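You operate a simulated robot arm through the tools that you are given. There is no shell and no other tool. Be economical: measure what you need, move in short steps, check, and stop when the job is done.

The job below is to be done with a simulated robot arm. You get a single attempt, and the scene is never put back.

Task
Give the wettest of the red-, blue- and yellow-grip trays one run in the end bay.
Fine: go by the In figure on the tags; yellow seat on the teal-edged shelf; blue-handled door shut before the green run key, and left shut; one run only. Where these are worked on the way, their far stop is far enough and under half their travel is too little: blue-handled door.

The check looks at the end state, three seconds after you hand in, the way a careful person would. Anything else that was tipped, shoved, dropped, spilled or broken makes it a failure.

Robot
A 6-joint arm with a two-finger parallel gripper on a trunk, on a base that drives. Base frame: it is fixed to the floor where the robot stands at the start and does not move with it; the origin is under the middle of the robot, x ahead of it, y to its left, z up. Readings come in mm, rad, newtons and seconds.
With the tool pointing down near the work surface it reaches from about 200 to 840 mm from the robot's upright axis, wherever it stands. Its first joint turns from -2.897 to 2.897 rad. Places, roughly: bay control box [400, 300, 1400]; blue-grip tray, red-grip tray, yellow-grip tray [250, 1250, 750]; blue-handled door [600, -500, 1200]; yellow seat on the teal-edged shelf [800, -300, 1000]. Payload 3.91 kg.
The tool frame sits at the grasp point between the pads (the TCP): z along the fingers, y along the line on which they close. The tips reach 30 mm beyond it. The gripper opens to 110 mm. The fingers are 20 mm wide and 10 mm thick; the gripper's body (48 by 112 mm) begins 55 mm behind the TCP.
Orientation is that of the tool frame in the base frame, as [roll, pitch, yaw] about the fixed x, y, z axes, in that order (R = Rz(yaw) Ry(pitch) Rx(roll)). With the fingers straight down and closing along the base's y, the tool's x points along the base's -x, its y along +y and its z along -z.

Tools
- The arm moves only by the tool send_rows. Its argument "series" is a list of rows, each a list of 3 entries, a list of its own where there are three numbers: the shift along the tool's x, y, z in mm, then the turn, a rotation vector about the tool's x, y, z in rad, then the closure, from 0 (fully open) to 1 (shut). In form: [[[dx, dy, dz], [rx, ry, rz], fingers], ...]. A call has 1 to 12 rows; each row is the pose to reach, as a shift and turn from the pose commanded when the call began, along the tool's axes at that moment. Rows are played at 5 a second. More than 50 mm and 0.15 rad between two rows, or a gripper value outside its range, and nothing of the call is played. Where a pose cannot be reached the arm comes as near as it can. A force on the tool above 90 N (or 10 N above the force at the start of the call, whichever is more), or a blocked arm, ends the call early, and 0.2 s more pass. The fingers move at their own pace (about 108 mm/s each) and stop on an object; they squeeze with about 44 N. The grip force told is the motor's: it shows also when the fingers shut on nothing. Time passes only in rows, and 0.2 s behind the last, so rows that repeat a pose let the fingers close. It gives the time, the measured TCP pose, the force on the tool (base axes), the opening and the grip force at its end, in the units of the frame above (readings bear some noise), with the torque about the TCP (base axes, N m) and any sound that the robot's microphone picked up.
- Cameras (640 x 400 px; columns grow to the right, rows downward): "scene" is now at [-83, -31.7, 1550.4]; the picture's right is [-0.35, -0.94, 0.00], its down [-0.44, 0.16, -0.88] and it looks along [0.83, -0.31, -0.47] (base axes); focal length 214 px, centre (320, 200). "wrist" rides on the gripper at [77, 7, -114] in the tool frame; the picture's right is [-0.09, 1.00, 0.00], its down [-0.80, -0.07, -0.59] and it looks along [-0.59, -0.05, 0.80] (tool axes); focal length 270 px, centre (320, 200).
- grab_frame(camera): a new picture of that camera. It takes no simulated time.
- slide_trunk(by): slides the trunk up (or, below 0, down) by that many mm; the arm and the scene camera ride with it, the base frame stays. It gives what a move gives, with no picture.
- steer(legs): drives the robot by 1 to 6 legs, each [ahead, left, turn to the left] in mm, mm and rad, along the robot's own axes; the way and the turn of a leg run together, so that a leg with both is an arc; at most 1500 mm and 3.142 rad a leg. The arm and the cameras ride along, it lands a little off, and it stops where it bumps. It gives what a move gives.
- head_to(pan, tilt): turns the head with the scene camera to pan (to the left, within 1.501 rad either way) and tilt (down, from -0.506 to 1.204), counted from straight ahead of the robot. It gives what a move gives.
- measure_at(camera, pixels): for up to 12 pixels [column, row] of the newest picture of that camera ("zoom" is the newest enlarged one), the place [x, y, z] in the base frame of the surface seen there, good to about 2 mm. It takes no simulated time.
- zoom(camera, box): a new picture of the part [left, top, right, bottom] of that camera's present view, enlarged. It takes no simulated time.
- sign_off(): hands the job in; it is judged then, once.

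Keep the steps short. Do not move on a guess: measure, check each grasp and each placing, and mend mistakes. In all there are 80 turns and 48 pictures (those below and enlarged ones count). Leave the gripper open and the arm clear of the work at the hand-in unless told otherwise, and finish with a single line.

The tools are called after "Emit:" as name(argument=value, ...) on one line, values as JSON. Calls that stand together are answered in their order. send_rows: Moves the arm, as the interface text tells. Its arguments: {"type":"object","properties":{"series":{"type":"array","items":{"type":"array"}}},"required":["series"]} The other tools are called the same way: slide_trunk (by) slides the trunk up or down; steer (legs) drives the base; head_to (pan, tilt) turns the head that bears the scene camera; grab_frame (camera) takes a picture; measure_at (camera, pixels) gives the place of the surface under pixels of a picture; zoom (camera, box) takes an enlarged picture of a part of a camera's view; sign_off () hands the job in.

At the start:

```text
clock: 0.0
tcp_pos: [293.1, 326.3, 1000.8]
orientation: [-3.141, 0.0, -3.141]
ft_force: [-0.8, -0.4, 0.1]
moment: [-0.01, 0.05, -0.01]
width: 110.1
grip_force: 0.0
trunk travel left (down, up): [-475.0, 65.0]
robot x, y, heading: [3.1, -1.7, 0.001]
head pan, tilt: [-0.356, 0.485]
```

scene: 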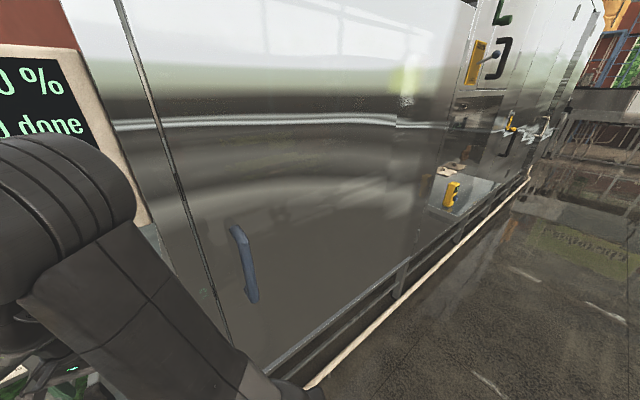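
wrist: 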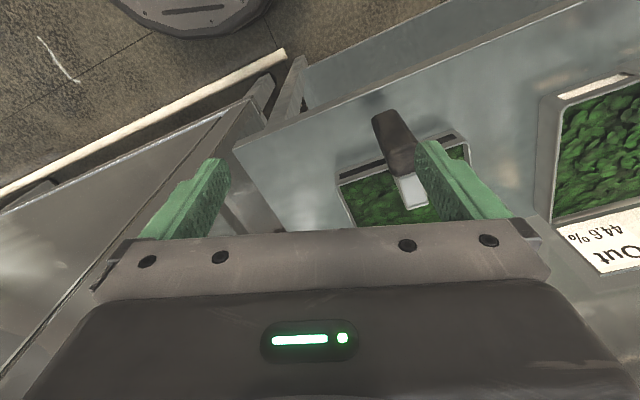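

I see the machine with a large door (blue handle near pixel 245,265) and part of a control panel. First I look left toward the panel and the trays.

Emit:
head_to(pan=0.6, tilt=0.4)

Emit:
grab_frame(camera="scene")

Emit:
head_to(pan=1.4, tilt=0.6)

Emit:
grab_frame(camera="scene")

```text
clock: 1.2
tcp_pos: [292.5, 325.9, 999.3]
orientation: [3.141, 0.001, 3.141]
ft_force: [-0.3, 0.0, -0.9]
moment: [-0.01, 0.02, 0.04]
width: 110.0
grip_force: 0.0
trunk travel left (down, up): [-475.0, 65.0]
robot x, y, heading: [-1.1, 0.6, 0.0]
head pan, tilt: [0.6, 0.4]
```

```text
45 pictures are left
```

scene: 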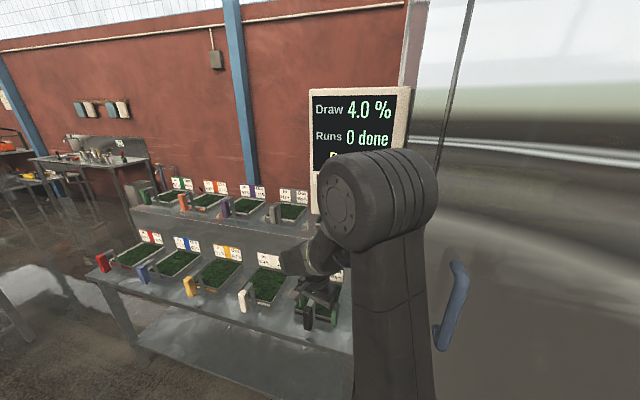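

```text
clock: 2.4
tcp_pos: [292.3, 326.2, 1000.6]
orientation: [-3.14, 0.001, 3.141]
ft_force: [0.0, 0.2, 0.0]
moment: [0.01, 0.03, -0.01]
width: 110.1
grip_force: 0.1
trunk travel left (down, up): [-475.0, 65.0]
robot x, y, heading: [-1.7, -3.0, -0.001]
head pan, tilt: [1.4, 0.6]
```

```text
44 pictures are left
```

scene: 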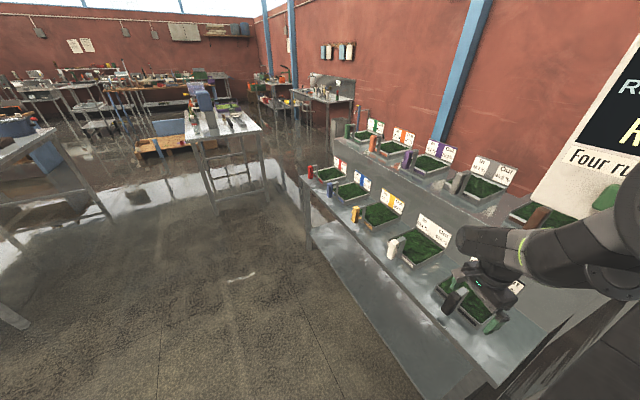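

Red, blue and yellow trays stand at the far end of the front row. I zoom on their tags and on the panel sign.

Emit:
zoom(camera="scene", box=[300, 145, 420, 220])

Emit:
measure_at(camera="scene", pixels=[[310, 172], [330, 189], [356, 214], [392, 250], [330, 174], [353, 191], [381, 215], [312, 245], [445, 380], [230, 320]])

Emit:
head_to(pan=0.8, tilt=0.1)

Emit:
grab_frame(camera="scene")

```text
5.33 times, centred on (360, 182) of scene
```

zoom: 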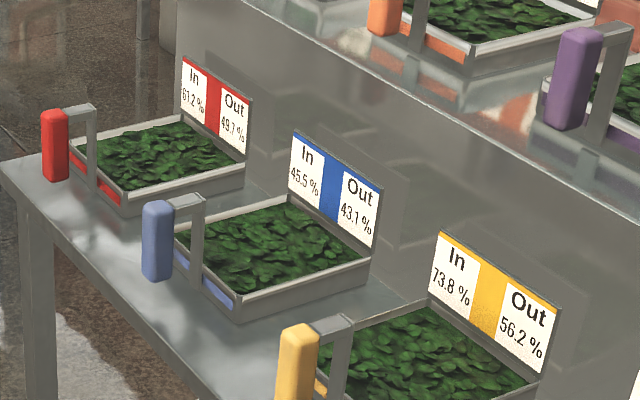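

```text
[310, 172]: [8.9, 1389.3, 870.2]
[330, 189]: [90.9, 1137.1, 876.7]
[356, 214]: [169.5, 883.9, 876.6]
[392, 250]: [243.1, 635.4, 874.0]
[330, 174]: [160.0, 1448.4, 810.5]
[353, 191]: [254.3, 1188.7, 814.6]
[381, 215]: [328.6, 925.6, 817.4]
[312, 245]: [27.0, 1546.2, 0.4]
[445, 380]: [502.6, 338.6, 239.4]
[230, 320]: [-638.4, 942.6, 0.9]
```

```text
clock: 3.4
tcp_pos: [293.0, 325.5, 999.6]
orientation: [3.141, 0.0, -3.141]
ft_force: [0.2, 0.4, 0.4]
moment: [0.0, -0.04, 0.02]
width: 110.3
grip_force: 0.0
trunk travel left (down, up): [-475.0, 65.0]
robot x, y, heading: [0.5, 0.6, -0.001]
head pan, tilt: [0.799, 0.099]
```

```text
42 pictures are left
```

scene: 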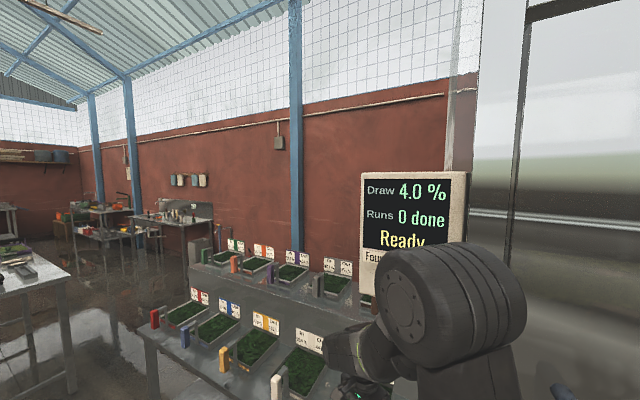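

Yellow reads In 73.8 %, red 61.2 %, blue 45.5 %: the yellow tray it is. Next I look at the sign under the display, and the bay side.

Emit:
zoom(camera="scene", box=[350, 160, 480, 260])

Emit:
head_to(pan=-0.6, tilt=0.2)

Emit:
grab_frame(camera="scene")

```text
4.00 times, centred on (415, 210) of scene
```

zoom: 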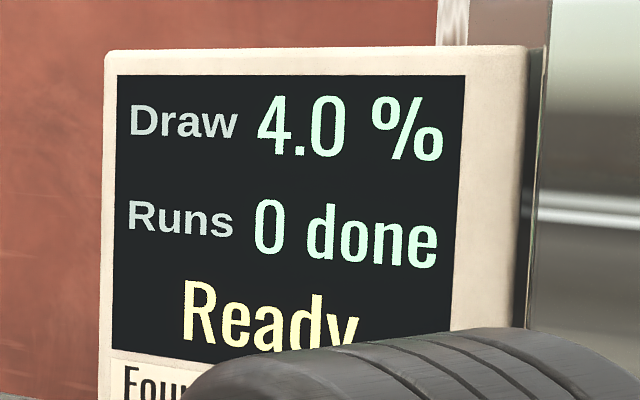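

```text
clock: 4.9
tcp_pos: [293.0, 326.9, 999.3]
orientation: [3.14, -0.001, -3.142]
ft_force: [-0.1, -0.2, -0.1]
moment: [-0.02, 0.01, 0.03]
width: 109.9
grip_force: 0.1
trunk travel left (down, up): [-475.0, 65.0]
robot x, y, heading: [-3.1, -0.0, 0.001]
head pan, tilt: [-0.6, 0.201]
```

```text
40 pictures are left
```

scene: 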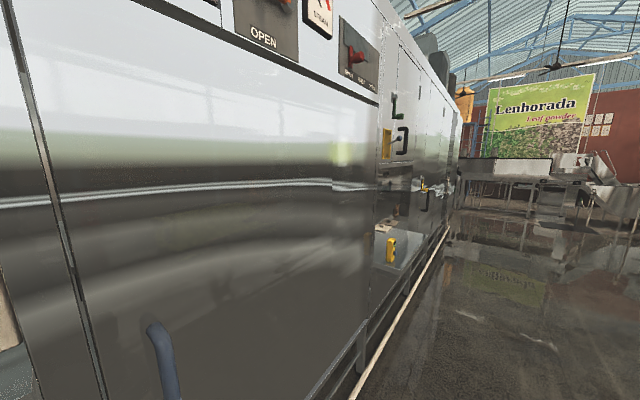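

The door face fills the view; I measure the face, handle and bottom rail to get the machine's orientation.

Emit:
measure_at(camera="scene", pixels=[[152, 330], [170, 395], [200, 300], [330, 250], [30, 250], [70, 250], [85, 340], [360, 200], [300, 55], [386, 250], [357, 55], [388, 230]])

```text
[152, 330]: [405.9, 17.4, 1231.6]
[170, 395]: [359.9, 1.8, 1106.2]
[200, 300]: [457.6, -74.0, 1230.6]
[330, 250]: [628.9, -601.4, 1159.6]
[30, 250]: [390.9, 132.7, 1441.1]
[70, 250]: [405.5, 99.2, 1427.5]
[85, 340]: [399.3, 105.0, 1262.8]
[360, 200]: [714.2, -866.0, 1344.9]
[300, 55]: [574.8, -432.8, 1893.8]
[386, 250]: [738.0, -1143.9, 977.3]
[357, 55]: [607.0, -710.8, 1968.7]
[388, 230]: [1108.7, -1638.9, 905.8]
```

The face runs along (0.31,-0.95), close in front of me. I back off to see the whole bay.

Emit:
steer(legs=[[-700, -200, 0]])

Emit:
head_to(pan=-0.1, tilt=0.2)

Emit:
grab_frame(camera="scene")

```text
clock: 8.8
tcp_pos: [-399.3, 125.6, 1000.0]
orientation: [-3.141, 0.001, -3.141]
ft_force: [0.3, 1.1, 0.1]
moment: [0.01, -0.01, -0.01]
width: 110.1
grip_force: 0.0
trunk travel left (down, up): [-475.0, 65.0]
robot x, y, heading: [-694.4, -203.1, 0.003]
head pan, tilt: [-0.6, 0.201]
```

```text
clock: 9.8
tcp_pos: [-400.3, 126.5, 1000.0]
orientation: [3.14, 0.0, -3.14]
ft_force: [0.5, -0.1, 0.4]
moment: [-0.02, -0.04, 0.0]
width: 109.8
grip_force: 0.2
trunk travel left (down, up): [-475.0, 65.0]
robot x, y, heading: [-693.2, -199.5, 0.001]
head pan, tilt: [-0.099, 0.201]
```

```text
39 pictures are left
```

scene: 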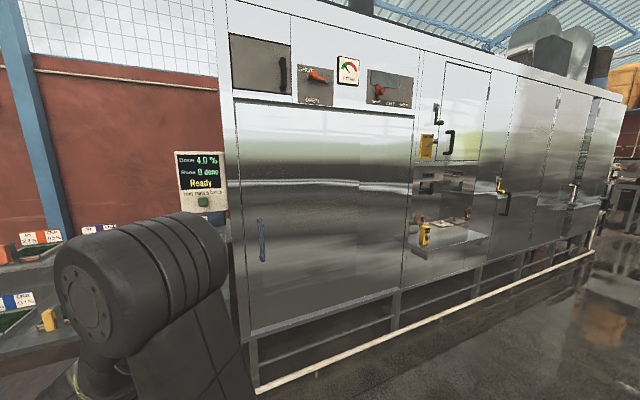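

The whole bay is visible: door closed, handle at (262,240), hinge presumably at right (412,200). I zoom on the panel and knobs and measure the door corners.

Emit:
zoom(camera="scene", box=[165, 140, 245, 220])

Emit:
zoom(camera="scene", box=[220, 20, 500, 195])

Emit:
measure_at(camera="scene", pixels=[[237, 110], [238, 220], [252, 332], [410, 120], [404, 285], [260, 222], [264, 258], [203, 202], [247, 240], [350, 220], [258, 383]])

```text
5.00 times, centred on (205, 180) of scene
```

zoom: 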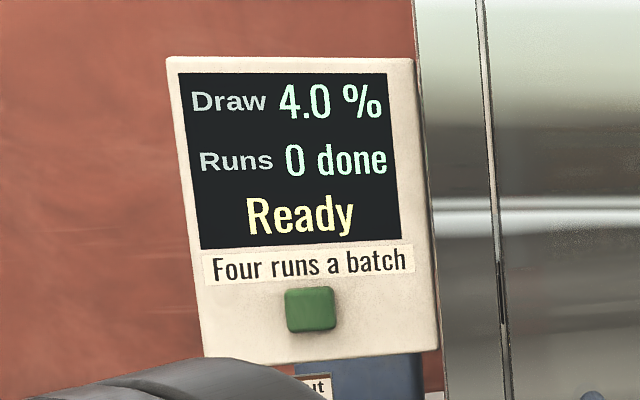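

```text
2.29 times, centred on (360, 108) of scene
```

zoom: 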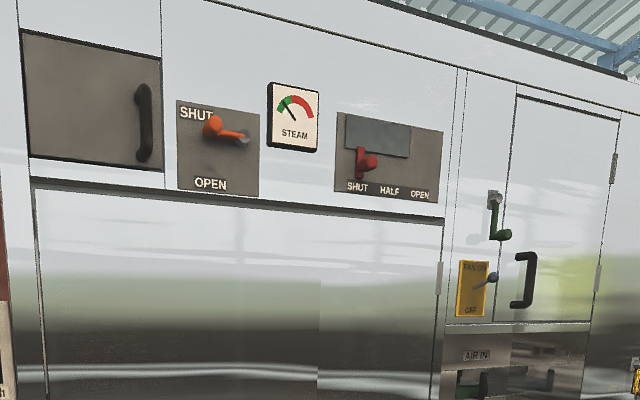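

```text
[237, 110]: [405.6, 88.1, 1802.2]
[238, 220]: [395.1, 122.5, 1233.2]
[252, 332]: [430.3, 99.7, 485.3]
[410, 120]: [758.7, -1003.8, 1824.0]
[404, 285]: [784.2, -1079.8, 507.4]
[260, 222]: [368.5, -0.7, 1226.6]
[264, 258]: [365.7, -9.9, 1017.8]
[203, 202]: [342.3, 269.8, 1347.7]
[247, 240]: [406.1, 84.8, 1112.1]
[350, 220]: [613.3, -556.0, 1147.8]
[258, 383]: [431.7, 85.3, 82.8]
```

The door is about 1190 wide, hinged at the right near (770,-1040), handle bar at (367,-5, 1010–1240). Panel: "Four runs a batch", 0 done (I need only one). I turn the tool horizontal and bring it in front of me, in free space.

Emit:
send_rows(series=[[[-18, -30, -11], [0, -0.143, 0], 0], [[-37, -59, -22], [0, -0.286, 0], 0], [[-56, -89, -33], [0, -0.428, 0], 0], [[-75, -118, -44], [0, -0.571, 0], 0], [[-93, -148, -55], [0, -0.714, 0], 0], [[-112, -178, -66], [0, -0.857, 0], 0], [[-131, -207, -77], [0, -1.0, 0], 0], [[-150, -237, -88], [0, -1.142, 0], 0], [[-168, -267, -99], [0, -1.285, 0], 0], [[-187, -296, -110], [0, -1.428, 0], 0], [[-206, -326, -120], [0, -1.571, 0], 0], [[-206, -326, -120], [0, -1.571, 0], 0]])

Emit:
head_to(pan=0.2, tilt=0.3)

Emit:
grab_frame(camera="scene")

Emit:
grab_frame(camera="wrist")

```text
clock: 12.4
tcp_pos: [-204.6, -82.1, 1141.7]
orientation: [-1.773, 1.565, -1.781]
ft_force: [0.7, 0.2, -0.1]
moment: [-0.03, 0.0, 0.0]
width: 110.2
grip_force: 0.0
out of reach, approached as far as the arm can: row 8, 9, 10, 11, 12
trunk travel left (down, up): [-475.0, 65.0]
robot x, y, heading: [-689.7, -198.8, 0.006]
head pan, tilt: [-0.099, 0.201]
```

```text
clock: 13.2
tcp_pos: [-203.7, -82.2, 1141.5]
orientation: [-1.95, 1.564, -1.957]
ft_force: [1.1, -0.6, 0.2]
moment: [0.01, -0.02, 0.03]
width: 109.9
grip_force: 0.2
trunk travel left (down, up): [-475.0, 65.0]
robot x, y, heading: [-690.3, -201.7, 0.006]
head pan, tilt: [0.201, 0.3]
```

```text
36 pictures are left
```

scene: 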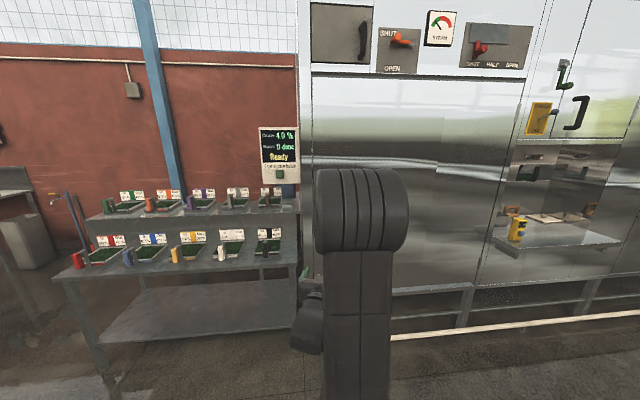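

```text
35 pictures are left
```

wrist: 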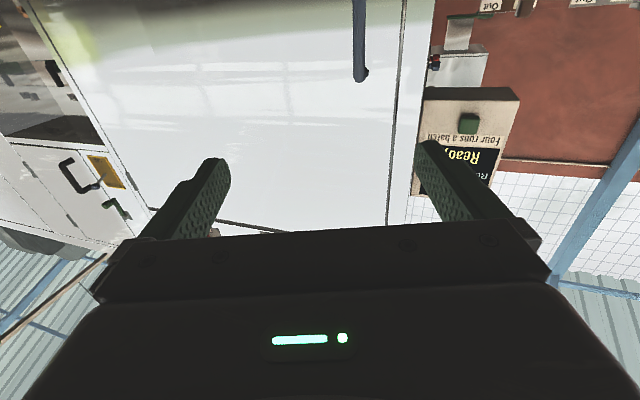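

Tool is horizontal (TCP 486 ahead, 119 left of me). I drive to a standoff square to the door, with the hand about 120 mm before the handle.

Emit:
steer(legs=[[514, -110, 0.305]])

Emit:
grab_frame(camera="wrist")

```text
clock: 16.2
tcp_pos: [264.4, 36.0, 1142.0]
orientation: [-1.995, 1.564, -1.688]
ft_force: [0.2, -0.4, -0.5]
moment: [0.01, 0.01, -0.02]
width: 110.3
grip_force: 0.1
trunk travel left (down, up): [-475.0, 65.0]
robot x, y, heading: [-164.5, -225.9, 0.316]
head pan, tilt: [0.201, 0.3]
```

```text
34 pictures are left
```

wrist: 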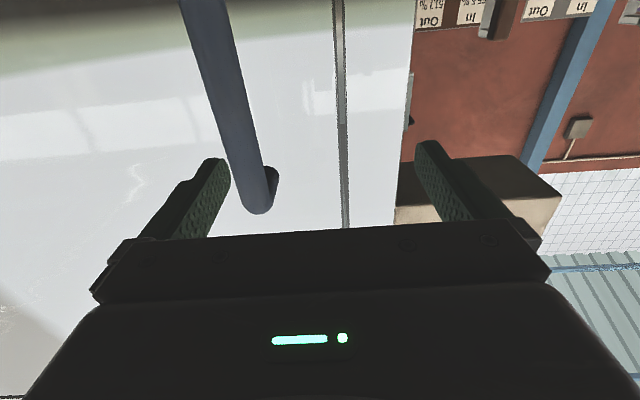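

The drive is a constant-twist arc (landed as that predicts). The handle bar is seen from (205,20) to (258,190). I measure it.

Emit:
measure_at(camera="wrist", pixels=[[205, 30], [222, 80], [238, 130], [255, 185], [258, 205], [271, 178], [226, 130], [249, 130], [300, 120], [343, 120], [100, 120], [240, 210]])

```text
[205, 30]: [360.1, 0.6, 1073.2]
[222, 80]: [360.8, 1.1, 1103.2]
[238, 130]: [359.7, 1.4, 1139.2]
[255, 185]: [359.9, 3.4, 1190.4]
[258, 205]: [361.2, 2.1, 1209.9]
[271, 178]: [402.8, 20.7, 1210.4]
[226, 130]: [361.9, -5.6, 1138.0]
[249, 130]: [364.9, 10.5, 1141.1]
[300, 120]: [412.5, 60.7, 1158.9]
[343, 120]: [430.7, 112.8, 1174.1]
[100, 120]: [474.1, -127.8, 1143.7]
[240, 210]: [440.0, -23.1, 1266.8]
```

Bar centre ≈ (367,3), 20 mm thick, 58 mm off the face. I shift 63 mm right by driving, then check before going ahead.

Emit:
steer(legs=[[0, -63, 0]])

```text
clock: 17.2
tcp_pos: [282.4, -24.6, 1141.5]
orientation: [-2.001, 1.567, -1.691]
ft_force: [0.2, -0.5, 0.6]
moment: [0.0, 0.03, 0.05]
width: 110.2
grip_force: 0.1
trunk travel left (down, up): [-475.0, 65.0]
robot x, y, heading: [-145.5, -288.8, 0.316]
head pan, tilt: [0.201, 0.3]
```

Lateral match is exact. Ahead 86 mm, then close.

Emit:
steer(legs=[[86, 0, 0]])

Emit:
send_rows(series=[[[0, 0, 0], [0, 0, 0], 1], [[0, 0, 0], [0, 0, 0], 1], [[0, 0, 0], [0, 0, 0], 1], [[0, 0, 0], [0, 0, 0], 1]])

Emit:
grab_frame(camera="wrist")

```text
clock: 18.3
tcp_pos: [365.3, 3.9, 1141.5]
orientation: [-2.071, 1.564, -1.761]
ft_force: [0.7, 0.3, 0.4]
moment: [-0.02, 0.0, -0.02]
width: 110.2
grip_force: 0.0
trunk travel left (down, up): [-475.0, 65.0]
robot x, y, heading: [-61.8, -259.3, 0.32]
head pan, tilt: [0.201, 0.3]
```

```text
clock: 19.3
tcp_pos: [366.8, -1.9, 1141.8]
orientation: [-2.689, 1.565, -2.387]
ft_force: [8.3, -29.0, -4.0]
moment: [0.15, -0.11, -0.57]
width: 27.8
grip_force: 44.7
trunk travel left (down, up): [-475.0, 65.0]
robot x, y, heading: [-63.3, -260.9, 0.317]
head pan, tilt: [0.201, 0.3]
```

```text
33 pictures are left
```

wrist: 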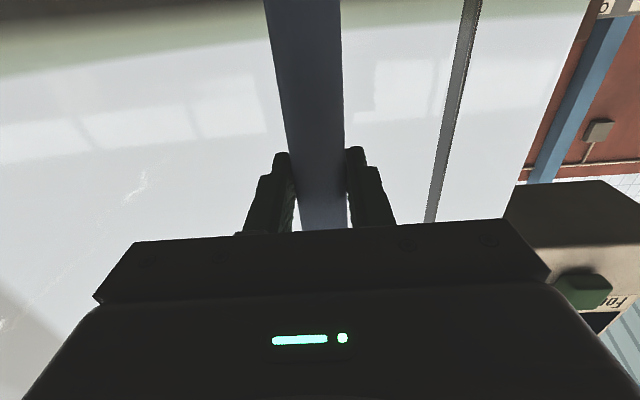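

The bar is firmly held (27.8 mm). I open a little by driving an arc about the hinge (robot frame centre 550, -968): first 0.06 rad as a test.

Emit:
steer(legs=[[-58, -33, 0.06]])

Emit:
grab_frame(camera="wrist")

```text
clock: 20.3
tcp_pos: [309.8, -27.6, 1142.3]
orientation: [-2.747, 1.567, -2.382]
ft_force: [14.0, -30.5, -5.3]
moment: [0.19, -0.02, -0.11]
width: 27.5
grip_force: 44.6
trunk travel left (down, up): [-475.0, 65.0]
robot x, y, heading: [-104.1, -312.3, 0.379]
head pan, tilt: [0.201, 0.3]
```

```text
32 pictures are left
```

wrist: 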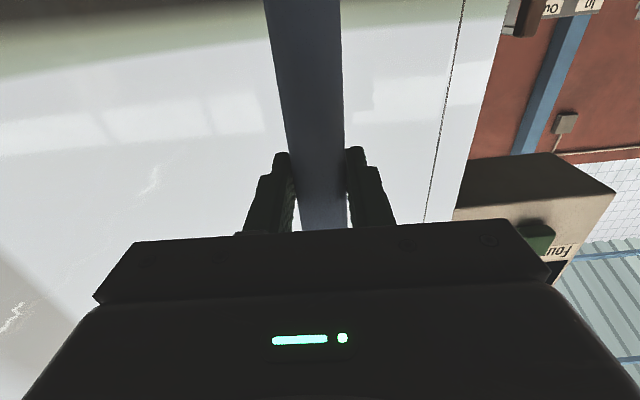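

The door follows, force steady. Continue 0.3 rad in two legs.

Emit:
steer(legs=[[-145, -82.5, 0.15], [-145, -82.5, 0.15]])

```text
clock: 22.8
tcp_pos: [36.1, -202.5, 1141.4]
orientation: [-2.247, 1.566, -1.581]
ft_force: [8.0, -9.2, -0.3]
moment: [0.14, 0.4, 0.22]
width: 27.8
grip_force: 45.4
trunk travel left (down, up): [-475.0, 65.0]
robot x, y, heading: [-273.7, -598.0, 0.676]
head pan, tilt: [0.201, 0.3]
```

On track (radius held). I check the way to my right before going on.

Emit:
head_to(pan=-1.4, tilt=0.5)

Emit:
grab_frame(camera="scene")

```text
clock: 24.5
tcp_pos: [37.2, -201.3, 1142.0]
orientation: [-2.219, 1.566, -1.554]
ft_force: [6.2, -7.5, 0.1]
moment: [0.3, 0.08, -0.1]
width: 27.7
grip_force: 44.6
trunk travel left (down, up): [-475.0, 65.0]
robot x, y, heading: [-270.4, -596.4, 0.679]
head pan, tilt: [-1.4, 0.499]
```

```text
31 pictures are left
```

scene: 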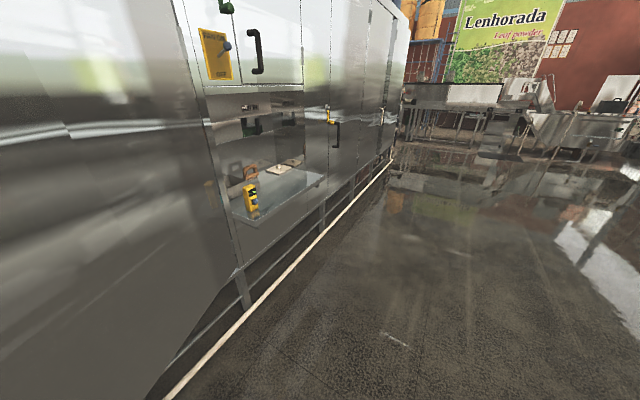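

The floor there is clear. I go on opening by 0.6 rad.

Emit:
steer(legs=[[-145, -82.5, 0.15], [-145, -82.5, 0.15], [-145, -82.5, 0.15], [-145, -82.5, 0.15]])

```text
clock: 29.1
tcp_pos: [-304.3, -756.7, 1141.4]
orientation: [-1.595, 1.554, -0.322]
ft_force: [-62.8, 14.8, 14.4]
moment: [0.46, 0.89, 0.5]
width: 27.9
grip_force: 45.2
trunk travel left (down, up): [-475.0, 65.0]
robot x, y, heading: [-324.2, -1255.7, 1.274]
head pan, tilt: [-1.4, 0.499]
```

Sideways force has grown to 63 N – my hinge estimate was some 16 mm off. I relieve by moving 12 mm left, then check.

Emit:
steer(legs=[[0, 13, 0]])

```text
clock: 29.9
tcp_pos: [-302.7, -754.5, 1141.8]
orientation: [-2.071, 1.564, -0.8]
ft_force: [22.7, -6.6, -6.8]
moment: [1.03, 0.1, -0.51]
width: 27.6
grip_force: 45.6
trunk travel left (down, up): [-475.0, 65.0]
robot x, y, heading: [-335.9, -1252.0, 1.273]
head pan, tilt: [-1.4, 0.499]
```

Relieved. Continue with the corrected arc, 0.3 rad.

Emit:
steer(legs=[[-144.5, -81, 0.15], [-144.5, -81, 0.15]])

```text
clock: 32.3
tcp_pos: [-339.1, -1073.3, 1142.0]
orientation: [-1.955, 1.562, -0.382]
ft_force: [6.5, -0.2, -2.4]
moment: [-0.07, 0.48, 0.13]
width: 27.7
grip_force: 45.5
trunk travel left (down, up): [-475.0, 65.0]
robot x, y, heading: [-210.3, -1560.4, 1.578]
head pan, tilt: [-1.4, 0.499]
```

Forces low; 72° open. A bit more, 0.25 rad.

Emit:
steer(legs=[[-120.5, -67.5, 0.125], [-120.5, -67.5, 0.125]])

Emit:
head_to(pan=-0.6, tilt=0.4)

Emit:
grab_frame(camera="scene")

```text
clock: 34.6
tcp_pos: [-295.5, -1338.8, 1141.3]
orientation: [-1.702, 1.557, 0.128]
ft_force: [-32.1, -9.7, 4.5]
moment: [-0.23, 0.82, 0.45]
width: 27.7
grip_force: 44.9
trunk travel left (down, up): [-475.0, 65.0]
robot x, y, heading: [-49.9, -1776.0, 1.837]
head pan, tilt: [-1.4, 0.499]
```

```text
clock: 35.7
tcp_pos: [-296.5, -1338.3, 1140.7]
orientation: [-1.723, 1.558, 0.11]
ft_force: [-23.8, -7.8, 0.8]
moment: [-0.49, 0.78, 0.39]
width: 27.7
grip_force: 45.3
trunk travel left (down, up): [-475.0, 65.0]
robot x, y, heading: [-50.2, -1777.2, 1.827]
head pan, tilt: [-0.6, 0.4]
```

```text
30 pictures are left
```

scene: 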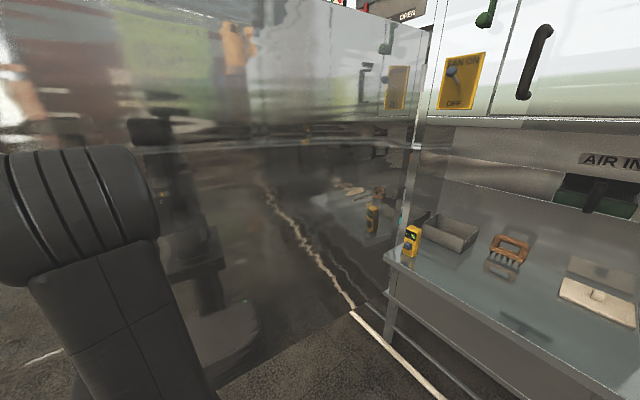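

Door stands at about 87°. I release the handle and back off, then check that it stays.

Emit:
send_rows(series=[[[0, 0, 0], [0, 0, 0], 0], [[0, 0, 0], [0, 0, 0], 0], [[0, 0, 0], [0, 0, 0], 0]])

Emit:
steer(legs=[[-200, 0, 0]])

Emit:
head_to(pan=-0.1, tilt=0.4)

Emit:
grab_frame(camera="scene")

```text
clock: 36.5
tcp_pos: [-293.5, -1336.6, 1142.2]
orientation: [-1.803, 1.562, 0.026]
ft_force: [-0.1, 0.4, -0.2]
moment: [-0.01, 0.0, 0.01]
width: 110.2
grip_force: 0.0
trunk travel left (down, up): [-475.0, 65.0]
robot x, y, heading: [-51.5, -1776.0, 1.831]
head pan, tilt: [-0.6, 0.4]
```

```text
clock: 38.1
tcp_pos: [-242.0, -1530.7, 1141.7]
orientation: [-1.735, 1.561, 0.096]
ft_force: [0.2, 0.1, -0.1]
moment: [-0.01, 0.0, 0.01]
width: 110.0
grip_force: 0.1
trunk travel left (down, up): [-475.0, 65.0]
robot x, y, heading: [-3.2, -1966.9, 1.829]
head pan, tilt: [-0.6, 0.4]
```

```text
clock: 39.0
tcp_pos: [-241.3, -1529.4, 1141.8]
orientation: [-1.794, 1.562, 0.035]
ft_force: [0.6, -0.4, -0.2]
moment: [-0.03, -0.02, -0.03]
width: 110.0
grip_force: 0.0
trunk travel left (down, up): [-475.0, 65.0]
robot x, y, heading: [1.1, -1970.4, 1.833]
head pan, tilt: [-0.099, 0.4]
```

```text
29 pictures are left
```

scene: 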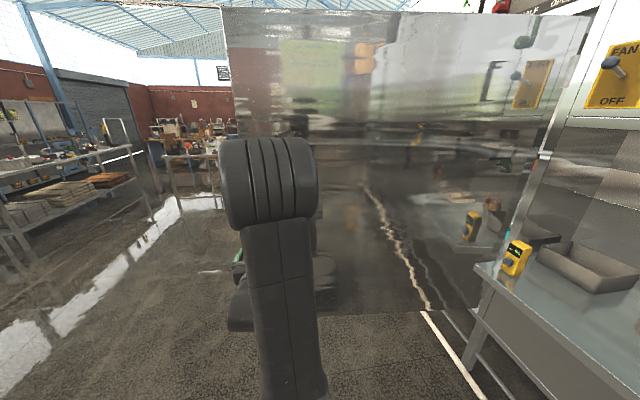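

The door stays open. I drive around its free end (edge near (-400,-1320)) with clearance and then face the bay.

Emit:
steer(legs=[[0, 920, 0], [0, 0, -0.26], [1450, 0, 0], [0, 0, -1.25]])

Emit:
head_to(pan=-0.3, tilt=0.3)

Emit:
grab_frame(camera="scene")

```text
clock: 54.6
tcp_pos: [-435.8, -470.3, 1141.3]
orientation: [-1.794, 1.561, -1.473]
ft_force: [0.5, 0.1, 0.6]
moment: [0.02, 0.01, 0.0]
width: 110.2
grip_force: 0.1
trunk travel left (down, up): [-475.0, 65.0]
robot x, y, heading: [-861.2, -738.5, 0.321]
head pan, tilt: [-0.099, 0.4]
```

```text
clock: 55.4
tcp_pos: [-435.7, -468.5, 1141.3]
orientation: [-1.798, 1.564, -1.474]
ft_force: [0.3, -0.1, 0.5]
moment: [-0.01, 0.0, 0.0]
width: 109.9
grip_force: 0.2
trunk travel left (down, up): [-475.0, 65.0]
robot x, y, heading: [-858.5, -735.8, 0.316]
head pan, tilt: [-0.3, 0.3]
```

```text
28 pictures are left
```

scene: 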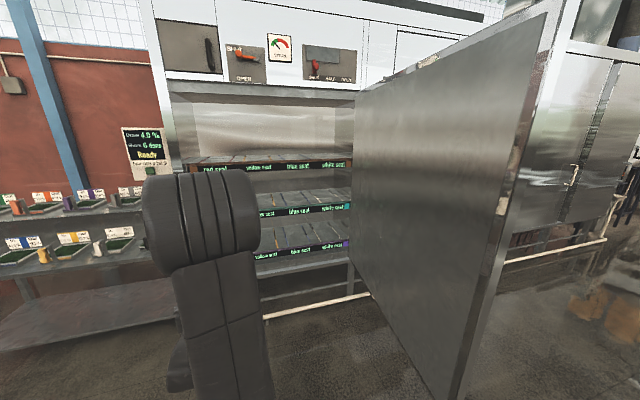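

Three shelves with labelled seats. I zoom in on them.

Emit:
zoom(camera="scene", box=[170, 140, 360, 275])

Emit:
measure_at(camera="scene", pixels=[[297, 211], [330, 208], [300, 196], [332, 194], [266, 172], [325, 165], [265, 214], [265, 198], [330, 245], [262, 120], [520, 150], [440, 350]])

```text
2.96 times, centred on (265, 208) of scene
```

zoom: 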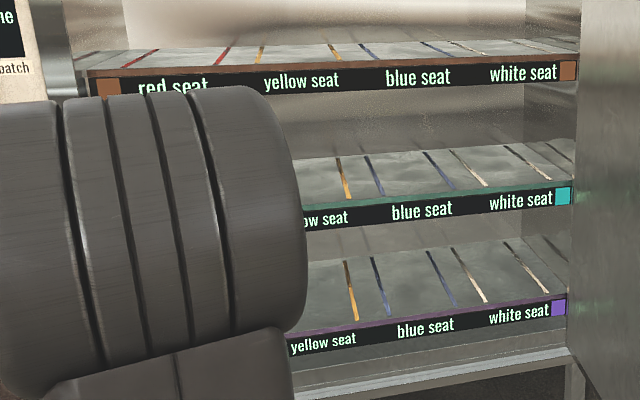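

```text
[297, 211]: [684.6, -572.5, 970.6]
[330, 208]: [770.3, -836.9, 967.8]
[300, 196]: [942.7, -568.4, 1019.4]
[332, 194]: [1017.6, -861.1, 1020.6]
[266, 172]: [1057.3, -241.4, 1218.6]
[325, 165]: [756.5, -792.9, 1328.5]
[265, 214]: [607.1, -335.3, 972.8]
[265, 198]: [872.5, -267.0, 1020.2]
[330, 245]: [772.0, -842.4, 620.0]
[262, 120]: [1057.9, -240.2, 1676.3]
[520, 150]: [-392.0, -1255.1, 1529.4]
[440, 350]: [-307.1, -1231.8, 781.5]
```

The target is "yellow seat" on the middle (teal) shelf, surface z≈1020. Now I drive toward the yellow tray, same heading, to look at its grip.

Emit:
steer(legs=[[0, 1100, 0], [450, 0, 0]])

Emit:
head_to(pan=0.35, tilt=0.6)

Emit:
grab_frame(camera="scene")

Emit:
grab_frame(camera="wrist")

```text
clock: 63.4
tcp_pos: [-382.4, 737.6, 1141.6]
orientation: [-1.827, 1.563, -1.474]
ft_force: [0.1, 0.1, 0.1]
moment: [0.02, 0.02, 0.01]
width: 110.0
grip_force: 0.1
trunk travel left (down, up): [-475.0, 65.0]
robot x, y, heading: [-800.0, 460.1, 0.354]
head pan, tilt: [-0.3, 0.3]
```

```text
clock: 64.4
tcp_pos: [-382.8, 737.7, 1141.8]
orientation: [-1.793, 1.562, -1.442]
ft_force: [-0.3, -0.2, -0.1]
moment: [-0.03, 0.02, 0.04]
width: 110.0
grip_force: 0.0
trunk travel left (down, up): [-475.0, 65.0]
robot x, y, heading: [-797.3, 458.4, 0.349]
head pan, tilt: [0.351, 0.6]
```

```text
26 pictures are left
```

scene: 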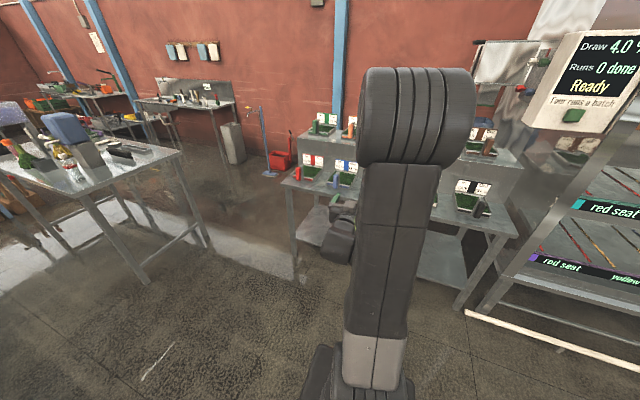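

```text
25 pictures are left
```

wrist: 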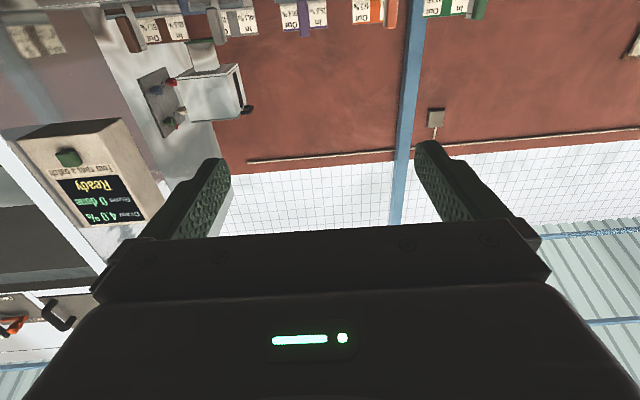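

The arm hides the tray. I lower the trunk 265 mm so the hand is at grip height, square the heading, and start rolling the tool about its axis so the wrist camera sits above the hand.

Emit:
steer(legs=[[0, 0, -0.035]])

Emit:
slide_trunk(by=-265)

Emit:
send_rows(series=[[[0, 0, 0], [0, 0, 0.14], 0], [[0, 0, 0], [0, 0, 0.28], 0], [[0, 0, 0], [0, 0, 0.42], 0], [[0, 0, 0], [0, 0, 0.56], 0], [[0, 0, 0], [0, 0, 0.7], 0], [[0, 0, 0], [0, 0, 0.84], 0], [[0, 0, 0], [0, 0, 0.98], 0], [[0, 0, 0], [0, 0, 1.12], 0], [[0, 0, 0], [0, 0, 1.26], 0], [[0, 0, 0], [0, 0, 1.4], 0], [[0, 0, 0], [0, 0, 1.5], 0]])

```text
clock: 65.2
tcp_pos: [-373.4, 723.2, 1140.8]
orientation: [-1.794, 1.562, -1.477]
ft_force: [-0.2, 0.0, 0.8]
moment: [-0.01, 0.0, -0.01]
width: 110.0
grip_force: 0.1
trunk travel left (down, up): [-475.0, 65.0]
robot x, y, heading: [-800.9, 459.4, 0.314]
head pan, tilt: [0.351, 0.6]
```

```text
clock: 67.9
tcp_pos: [-374.3, 721.3, 876.5]
orientation: [-1.793, 1.563, -1.478]
ft_force: [0.0, 0.1, 0.9]
moment: [-0.03, 0.05, 0.0]
width: 109.8
grip_force: 0.0
trunk travel left (down, up): [-210.0, 330.0]
robot x, y, heading: [-801.9, 455.1, 0.317]
head pan, tilt: [0.351, 0.6]
```

```text
clock: 70.5
tcp_pos: [-550.6, 685.5, 1067.4]
orientation: [1.693, 0.144, 2.441]
ft_force: [0.4, 0.5, 0.3]
moment: [0.03, 0.01, 0.01]
width: 109.7
grip_force: 0.1
out of reach, approached as far as the arm can: row 1, 2, 3, 4, 5, 6, 7, 8, 9, 10, 11
trunk travel left (down, up): [-210.0, 330.0]
robot x, y, heading: [-797.7, 457.6, 0.315]
head pan, tilt: [0.351, 0.6]
stopped in row 11: the arm was blocked; the commanded pose is now the measured one
```

The arm stopped short, rolled 90° but displaced. I look before any further motion.

Emit:
head_to(pan=0.3, tilt=0.5)

Emit:
grab_frame(camera="scene")

```text
clock: 71.1
tcp_pos: [-550.3, 685.2, 1068.1]
orientation: [1.691, 0.143, 2.438]
ft_force: [0.1, -0.3, 0.1]
moment: [0.01, -0.02, -0.01]
width: 109.9
grip_force: 0.1
trunk travel left (down, up): [-210.0, 330.0]
robot x, y, heading: [-803.8, 454.1, 0.314]
head pan, tilt: [0.3, 0.499]
```

```text
24 pictures are left
```

scene: 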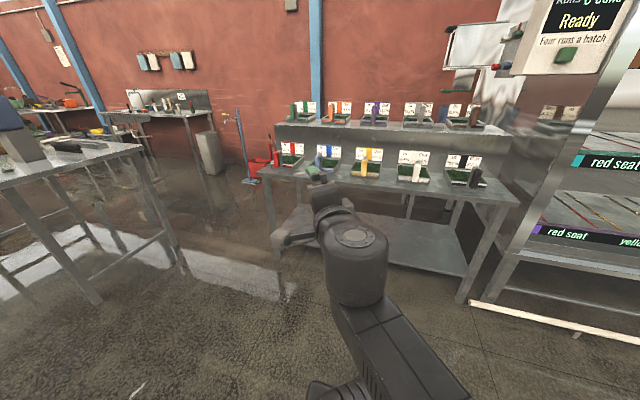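

Now the yellow tray is in plain view at (367,163). I zoom and measure it.

Emit:
zoom(camera="scene", box=[335, 135, 415, 185])

Emit:
measure_at(camera="zoom", pixels=[[245, 130], [245, 215], [245, 310], [205, 210], [285, 210], [250, 90], [330, 255], [140, 255], [320, 310], [420, 130], [245, 350], [500, 330]])

```text
8.00 times, centred on (375, 160) of scene
```

zoom: 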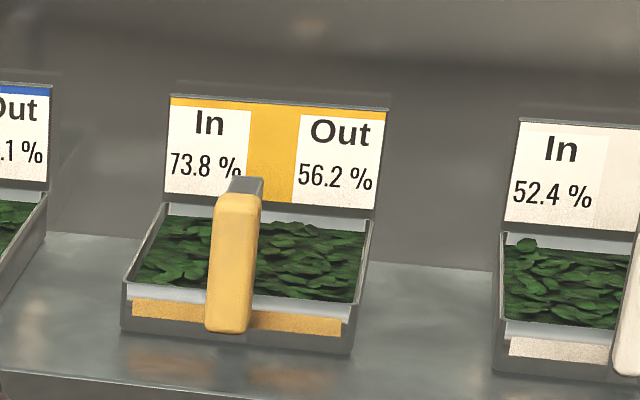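

```text
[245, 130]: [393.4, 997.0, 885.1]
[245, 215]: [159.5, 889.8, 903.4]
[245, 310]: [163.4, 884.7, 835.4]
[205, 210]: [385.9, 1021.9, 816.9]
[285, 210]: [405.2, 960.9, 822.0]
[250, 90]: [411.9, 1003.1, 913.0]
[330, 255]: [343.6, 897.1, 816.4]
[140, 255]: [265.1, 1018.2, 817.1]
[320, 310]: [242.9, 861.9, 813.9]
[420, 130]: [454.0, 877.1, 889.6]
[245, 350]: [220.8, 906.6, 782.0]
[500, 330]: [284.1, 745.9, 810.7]
```

Grip block: about 29 wide, z 820–915, front face at 427 on the inward axis; table z≈782. I try to complete the roll so the camera is on top, with the tool pointing at the tray.

Emit:
send_rows(series=[[[-9, -6, 5], [-0.041, -0.0305, 0.1387], 0], [[-19, -13, 10], [-0.082, -0.061, 0.2774], 0], [[-28, -19, 14], [-0.122, -0.0915, 0.416], 0], [[-37, -25, 19], [-0.163, -0.122, 0.555], 0], [[-47, -32, 24], [-0.204, -0.1525, 0.6935], 0], [[-56, -38, 29], [-0.245, -0.183, 0.832], 0], [[-65, -44, 33], [-0.286, -0.2135, 0.971], 0], [[-75, -51, 38], [-0.326, -0.244, 1.11], 0], [[-84, -57, 43], [-0.367, -0.2745, 1.248], 0], [[-93, -64, 48], [-0.408, -0.305, 1.387], 0], [[-103, -70, 52], [-0.449, -0.3355, 1.526], 0], [[-112, -76, 57], [-0.49, -0.366, 1.664], 0]])

Emit:
grab_frame(camera="wrist")

```text
clock: 71.7
tcp_pos: [-572.3, 699.3, 1071.7]
orientation: [1.662, -0.083, 2.607]
ft_force: [-0.1, -0.1, 0.4]
moment: [-0.04, 0.0, 0.01]
width: 109.9
grip_force: 0.1
out of reach, approached as far as the arm can: row 1, 2, 3
trunk travel left (down, up): [-210.0, 330.0]
robot x, y, heading: [-796.9, 455.9, 0.316]
head pan, tilt: [0.3, 0.499]
stopped in row 3: the arm was blocked; the commanded pose is now the measured one
```

```text
22 pictures are left
```

wrist: 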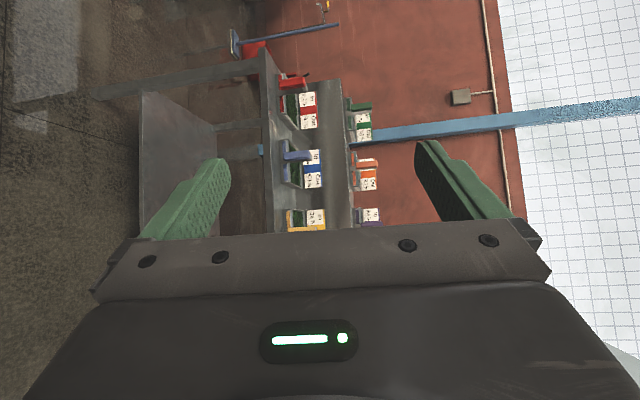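

Rolling further is blocked. I return to the roll that worked at the door (hand horizontal, 480 ahead, 120 left, z≈876).

Emit:
send_rows(series=[[[-14, -14, 11], [0.0398, -0.0552, -0.1283], 0], [[-29, -28, 22], [0.0796, -0.1104, -0.2566], 0], [[-43, -42, 33], [0.1194, -0.1656, -0.3849], 0], [[-58, -57, 44], [0.1593, -0.2208, -0.5132], 0], [[-72, -71, 55], [0.1991, -0.276, -0.6415], 0], [[-87, -85, 66], [0.2389, -0.3312, -0.7698], 0], [[-101, -99, 77], [0.2787, -0.3863, -0.898], 0], [[-116, -113, 88], [0.3185, -0.4415, -1.0263], 0], [[-130, -127, 99], [0.3583, -0.4967, -1.1546], 0], [[-145, -142, 110], [0.3982, -0.5519, -1.2829], 0], [[-159, -156, 121], [0.438, -0.6071, -1.4112], 0], [[-173, -170, 132], [0.4778, -0.6623, -1.5395], 0]])

```text
clock: 72.6
tcp_pos: [-644.8, 723.0, 1027.7]
orientation: [1.739, 0.194, 2.959]
ft_force: [0.1, 0.0, -0.1]
moment: [0.04, 0.02, 0.01]
width: 110.0
grip_force: 0.1
out of reach, approached as far as the arm can: row 1, 2, 3, 4
trunk travel left (down, up): [-210.0, 330.0]
robot x, y, heading: [-796.9, 458.6, 0.314]
head pan, tilt: [0.3, 0.499]
stopped in row 4: the arm was blocked; the commanded pose is now the measured one
```

The arm strays further. I look at it to understand its configuration.

Emit:
head_to(pan=0.5, tilt=0.8)

Emit:
grab_frame(camera="scene")

```text
clock: 73.4
tcp_pos: [-644.6, 722.1, 1027.4]
orientation: [1.737, 0.196, 2.958]
ft_force: [-0.4, 0.5, -0.1]
moment: [-0.02, 0.02, -0.01]
width: 110.1
grip_force: 0.1
trunk travel left (down, up): [-210.0, 330.0]
robot x, y, heading: [-798.2, 455.7, 0.318]
head pan, tilt: [0.499, 0.799]
```

```text
21 pictures are left
```

scene: 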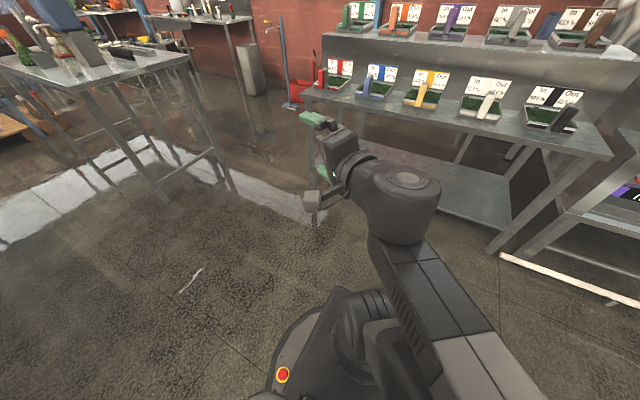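

The wrist has come round the left side. I bring it back to the well-behaved tool-down posture, like at the start.

Emit:
send_rows(series=[[[4, -16, 15], [0.12, 0.046, -0.025], 0], [[7, -31, 30], [0.24, 0.092, -0.05], 0], [[11, -47, 46], [0.36, 0.137, -0.076], 0], [[14, -62, 61], [0.48, 0.183, -0.101], 0], [[18, -78, 76], [0.6, 0.229, -0.126], 0], [[21, -93, 91], [0.72, 0.275, -0.151], 0], [[25, -109, 106], [0.84, 0.321, -0.176], 0], [[29, -124, 121], [0.96, 0.367, -0.201], 0], [[32, -140, 137], [1.08, 0.412, -0.227], 0], [[36, -155, 152], [1.2, 0.458, -0.252], 0], [[39, -171, 167], [1.32, 0.504, -0.277], 0], [[39, -171, 167], [1.32, 0.504, -0.277], 0]])

```text
clock: 73.9
tcp_pos: [-699.3, 745.6, 1009.7]
orientation: [1.9, 0.24, -3.069]
ft_force: [0.1, 0.1, -0.7]
moment: [-0.04, 0.0, 0.02]
width: 110.0
grip_force: 0.0
out of reach, approached as far as the arm can: row 2
trunk travel left (down, up): [-210.0, 330.0]
robot x, y, heading: [-798.1, 456.6, 0.318]
head pan, tilt: [0.499, 0.799]
stopped in row 2: the arm was blocked; the commanded pose is now the measured one
```

Blocked again. I test whether plain translation forward and up works.

Emit:
send_rows(series=[[[-26, 6, 4], [0, 0, 0], 0], [[-52, 11, 9], [0, 0, 0], 0], [[-78, 17, 13], [0, 0, 0], 0], [[-104, 23, 18], [0, 0, 0], 0]])

Emit:
head_to(pan=0.3, tilt=1.1)

Emit:
grab_frame(camera="scene")

```text
clock: 74.5
tcp_pos: [-721.3, 769.4, 1034.3]
orientation: [1.887, 0.267, -2.892]
ft_force: [-0.3, 0.0, 0.4]
moment: [0.02, -0.02, -0.03]
width: 109.9
grip_force: 0.1
trunk travel left (down, up): [-210.0, 330.0]
robot x, y, heading: [-800.3, 457.8, 0.321]
head pan, tilt: [0.499, 0.799]
stopped in row 3: the arm was blocked; the commanded pose is now the measured one
```

```text
clock: 75.3
tcp_pos: [-722.1, 769.2, 1032.7]
orientation: [1.889, 0.268, -2.893]
ft_force: [0.7, -0.2, 0.2]
moment: [-0.02, 0.04, 0.0]
width: 110.2
grip_force: 0.0
trunk travel left (down, up): [-210.0, 330.0]
robot x, y, heading: [-795.1, 455.0, 0.316]
head pan, tilt: [0.3, 1.1]
```

```text
20 pictures are left
```

scene: 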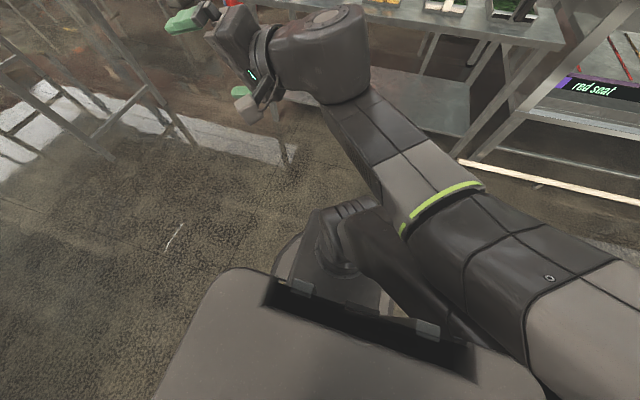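

The forearm now comes from an elbow low at my right side; it probably presses on the body. I try extending outward along the tool and up.

Emit:
send_rows(series=[[[0, 12, 20], [0, 0, 0], 0], [[0, 24, 40], [0, 0, 0], 0], [[0, 36, 60], [0, 0, 0], 0], [[0, 48, 80], [0, 0, 0], 0], [[0, 60, 100], [0, 0, 0], 0]])

```text
clock: 76.5
tcp_pos: [-757.2, 877.3, 1058.4]
orientation: [1.888, 0.267, -2.893]
ft_force: [0.1, 0.8, 0.1]
moment: [0.03, -0.01, 0.02]
width: 110.0
grip_force: 0.0
trunk travel left (down, up): [-210.0, 330.0]
robot x, y, heading: [-800.6, 455.9, 0.319]
head pan, tilt: [0.3, 1.1]
```

That works exactly. Now I rotate to tool-down from this extended place.

Emit:
send_rows(series=[[[0, 0, 0], [0.1235, 0.0273, 0.011], 0], [[0, 0, 0], [0.247, 0.0546, 0.022], 0], [[0, 0, 0], [0.3705, 0.0819, 0.033], 0], [[0, 0, 0], [0.494, 0.109, 0.044], 0], [[0, 0, 0], [0.6175, 0.1365, 0.055], 0], [[0, 0, 0], [0.741, 0.164, 0.066], 0], [[0, 0, 0], [0.8645, 0.191, 0.077], 0], [[0, 0, 0], [0.988, 0.218, 0.088], 0], [[0, 0, 0], [1.1115, 0.2457, 0.099], 0], [[0, 0, 0], [1.235, 0.273, 0.11], 0]])

Emit:
head_to(pan=0.5, tilt=0.8)

Emit:
grab_frame(camera="scene")

```text
clock: 78.2
tcp_pos: [-603.2, 672.7, 965.0]
orientation: [2.777, -0.069, -2.624]
ft_force: [0.4, 0.5, 0.7]
moment: [-0.01, 0.0, -0.01]
width: 110.0
grip_force: 0.1
out of reach, approached as far as the arm can: row 1, 2, 3, 4, 5, 6, 7, 8
trunk travel left (down, up): [-210.0, 330.0]
robot x, y, heading: [-798.4, 455.0, 0.323]
head pan, tilt: [0.3, 1.1]
stopped in row 8: the arm was blocked; the commanded pose is now the measured one
```

```text
clock: 79.0
tcp_pos: [-600.5, 673.2, 963.4]
orientation: [2.776, -0.073, -2.625]
ft_force: [0.0, -0.5, -0.8]
moment: [-0.01, -0.01, -0.02]
width: 110.0
grip_force: 0.1
trunk travel left (down, up): [-210.0, 330.0]
robot x, y, heading: [-802.5, 460.8, 0.32]
head pan, tilt: [0.499, 0.799]
```

```text
19 pictures are left
```

scene: 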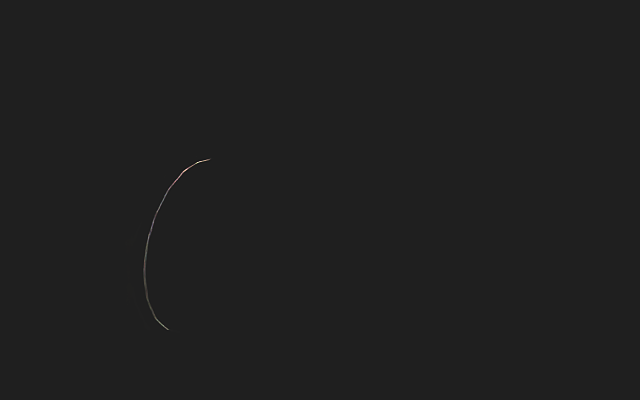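

The elbow is up by the camera now, like at the start. I move the hand down and out to free it.

Emit:
send_rows(series=[[[-10, -1, 26], [0, 0, 0], 0], [[-20, -2, 51], [0, 0, 0], 0], [[-31, -2, 77], [0, 0, 0], 0], [[-41, -3, 103], [0, 0, 0], 0], [[-52, -4, 128], [0, 0, 0], 0], [[-62, -5, 154], [0, 0, 0], 0]])

```text
clock: 80.4
tcp_pos: [-582.8, 741.3, 814.5]
orientation: [2.776, -0.065, -2.623]
ft_force: [-0.3, -0.9, 0.7]
moment: [0.0, 0.0, 0.04]
width: 109.9
grip_force: 0.0
trunk travel left (down, up): [-210.0, 330.0]
robot x, y, heading: [-796.6, 453.0, 0.314]
head pan, tilt: [0.499, 0.799]
```

Free again. Now I tilt the tool forward to 0.9 rad from vertical, hand to 420 ahead, 150 left, z 870.

Emit:
send_rows(series=[[[-12, -6, -10], [0.0465, -0.111, 0.0015], 0], [[-24, -12, -20], [0.093, -0.221, 0.003], 0], [[-36, -18, -29], [0.14, -0.332, 0.004], 0], [[-48, -24, -39], [0.186, -0.443, 0.006], 0], [[-60, -30, -49], [0.233, -0.5535, 0.007], 0], [[-73, -36, -59], [0.279, -0.664, 0.009], 0], [[-85, -42, -68], [0.326, -0.775, 0.01], 0], [[-97, -47, -78], [0.372, -0.886, 0.011], 0], [[-109, -53, -88], [0.419, -0.996, 0.013], 0], [[-109, -53, -88], [0.419, -0.996, 0.013], 0]])

Emit:
grab_frame(camera="wrist")

```text
clock: 82.6
tcp_pos: [-442.5, 728.9, 872.4]
orientation: [-3.128, 0.913, -2.808]
ft_force: [0.2, -1.1, -0.4]
moment: [0.09, -0.02, 0.09]
width: 109.9
grip_force: 0.0
out of reach, approached as far as the arm can: row 1, 2, 3, 4, 5, 6, 7, 8, 9
trunk travel left (down, up): [-210.0, 330.0]
robot x, y, heading: [-798.2, 453.5, 0.314]
head pan, tilt: [0.499, 0.799]
```

```text
18 pictures are left
```

wrist: 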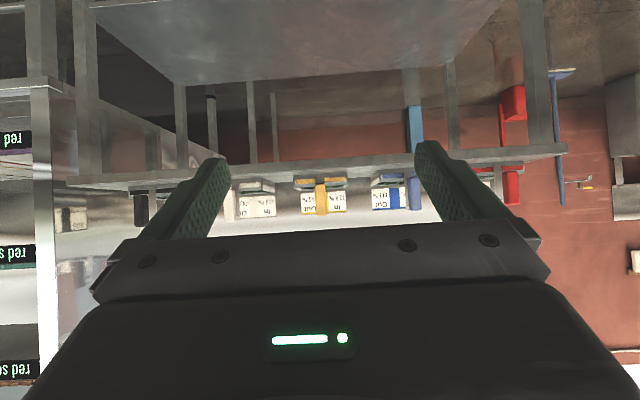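

The pose is reached and in range. The yellow grip is at ≈(174,891), z 820–915. I drive 37 right and 500 ahead, then check.

Emit:
steer(legs=[[0, -37, 0], [500, 0, 0]])

Emit:
grab_frame(camera="wrist")

```text
clock: 86.0
tcp_pos: [42.3, 846.1, 871.5]
orientation: [-3.141, 0.908, -2.83]
ft_force: [-0.3, 0.2, 0.3]
moment: [-0.03, 0.01, 0.0]
width: 109.8
grip_force: 0.1
trunk travel left (down, up): [-210.0, 330.0]
robot x, y, heading: [-315.3, 578.5, 0.317]
head pan, tilt: [0.499, 0.799]
```

```text
17 pictures are left
```

wrist: 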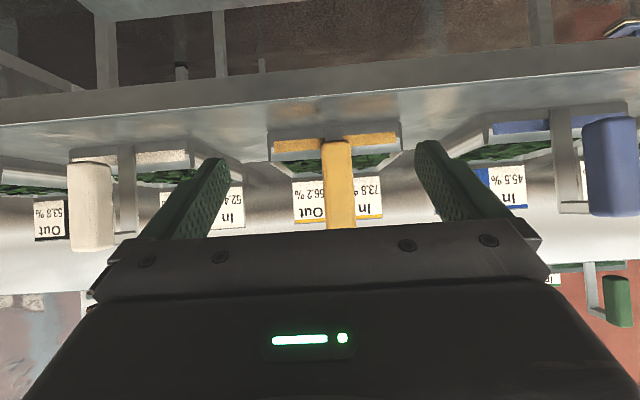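

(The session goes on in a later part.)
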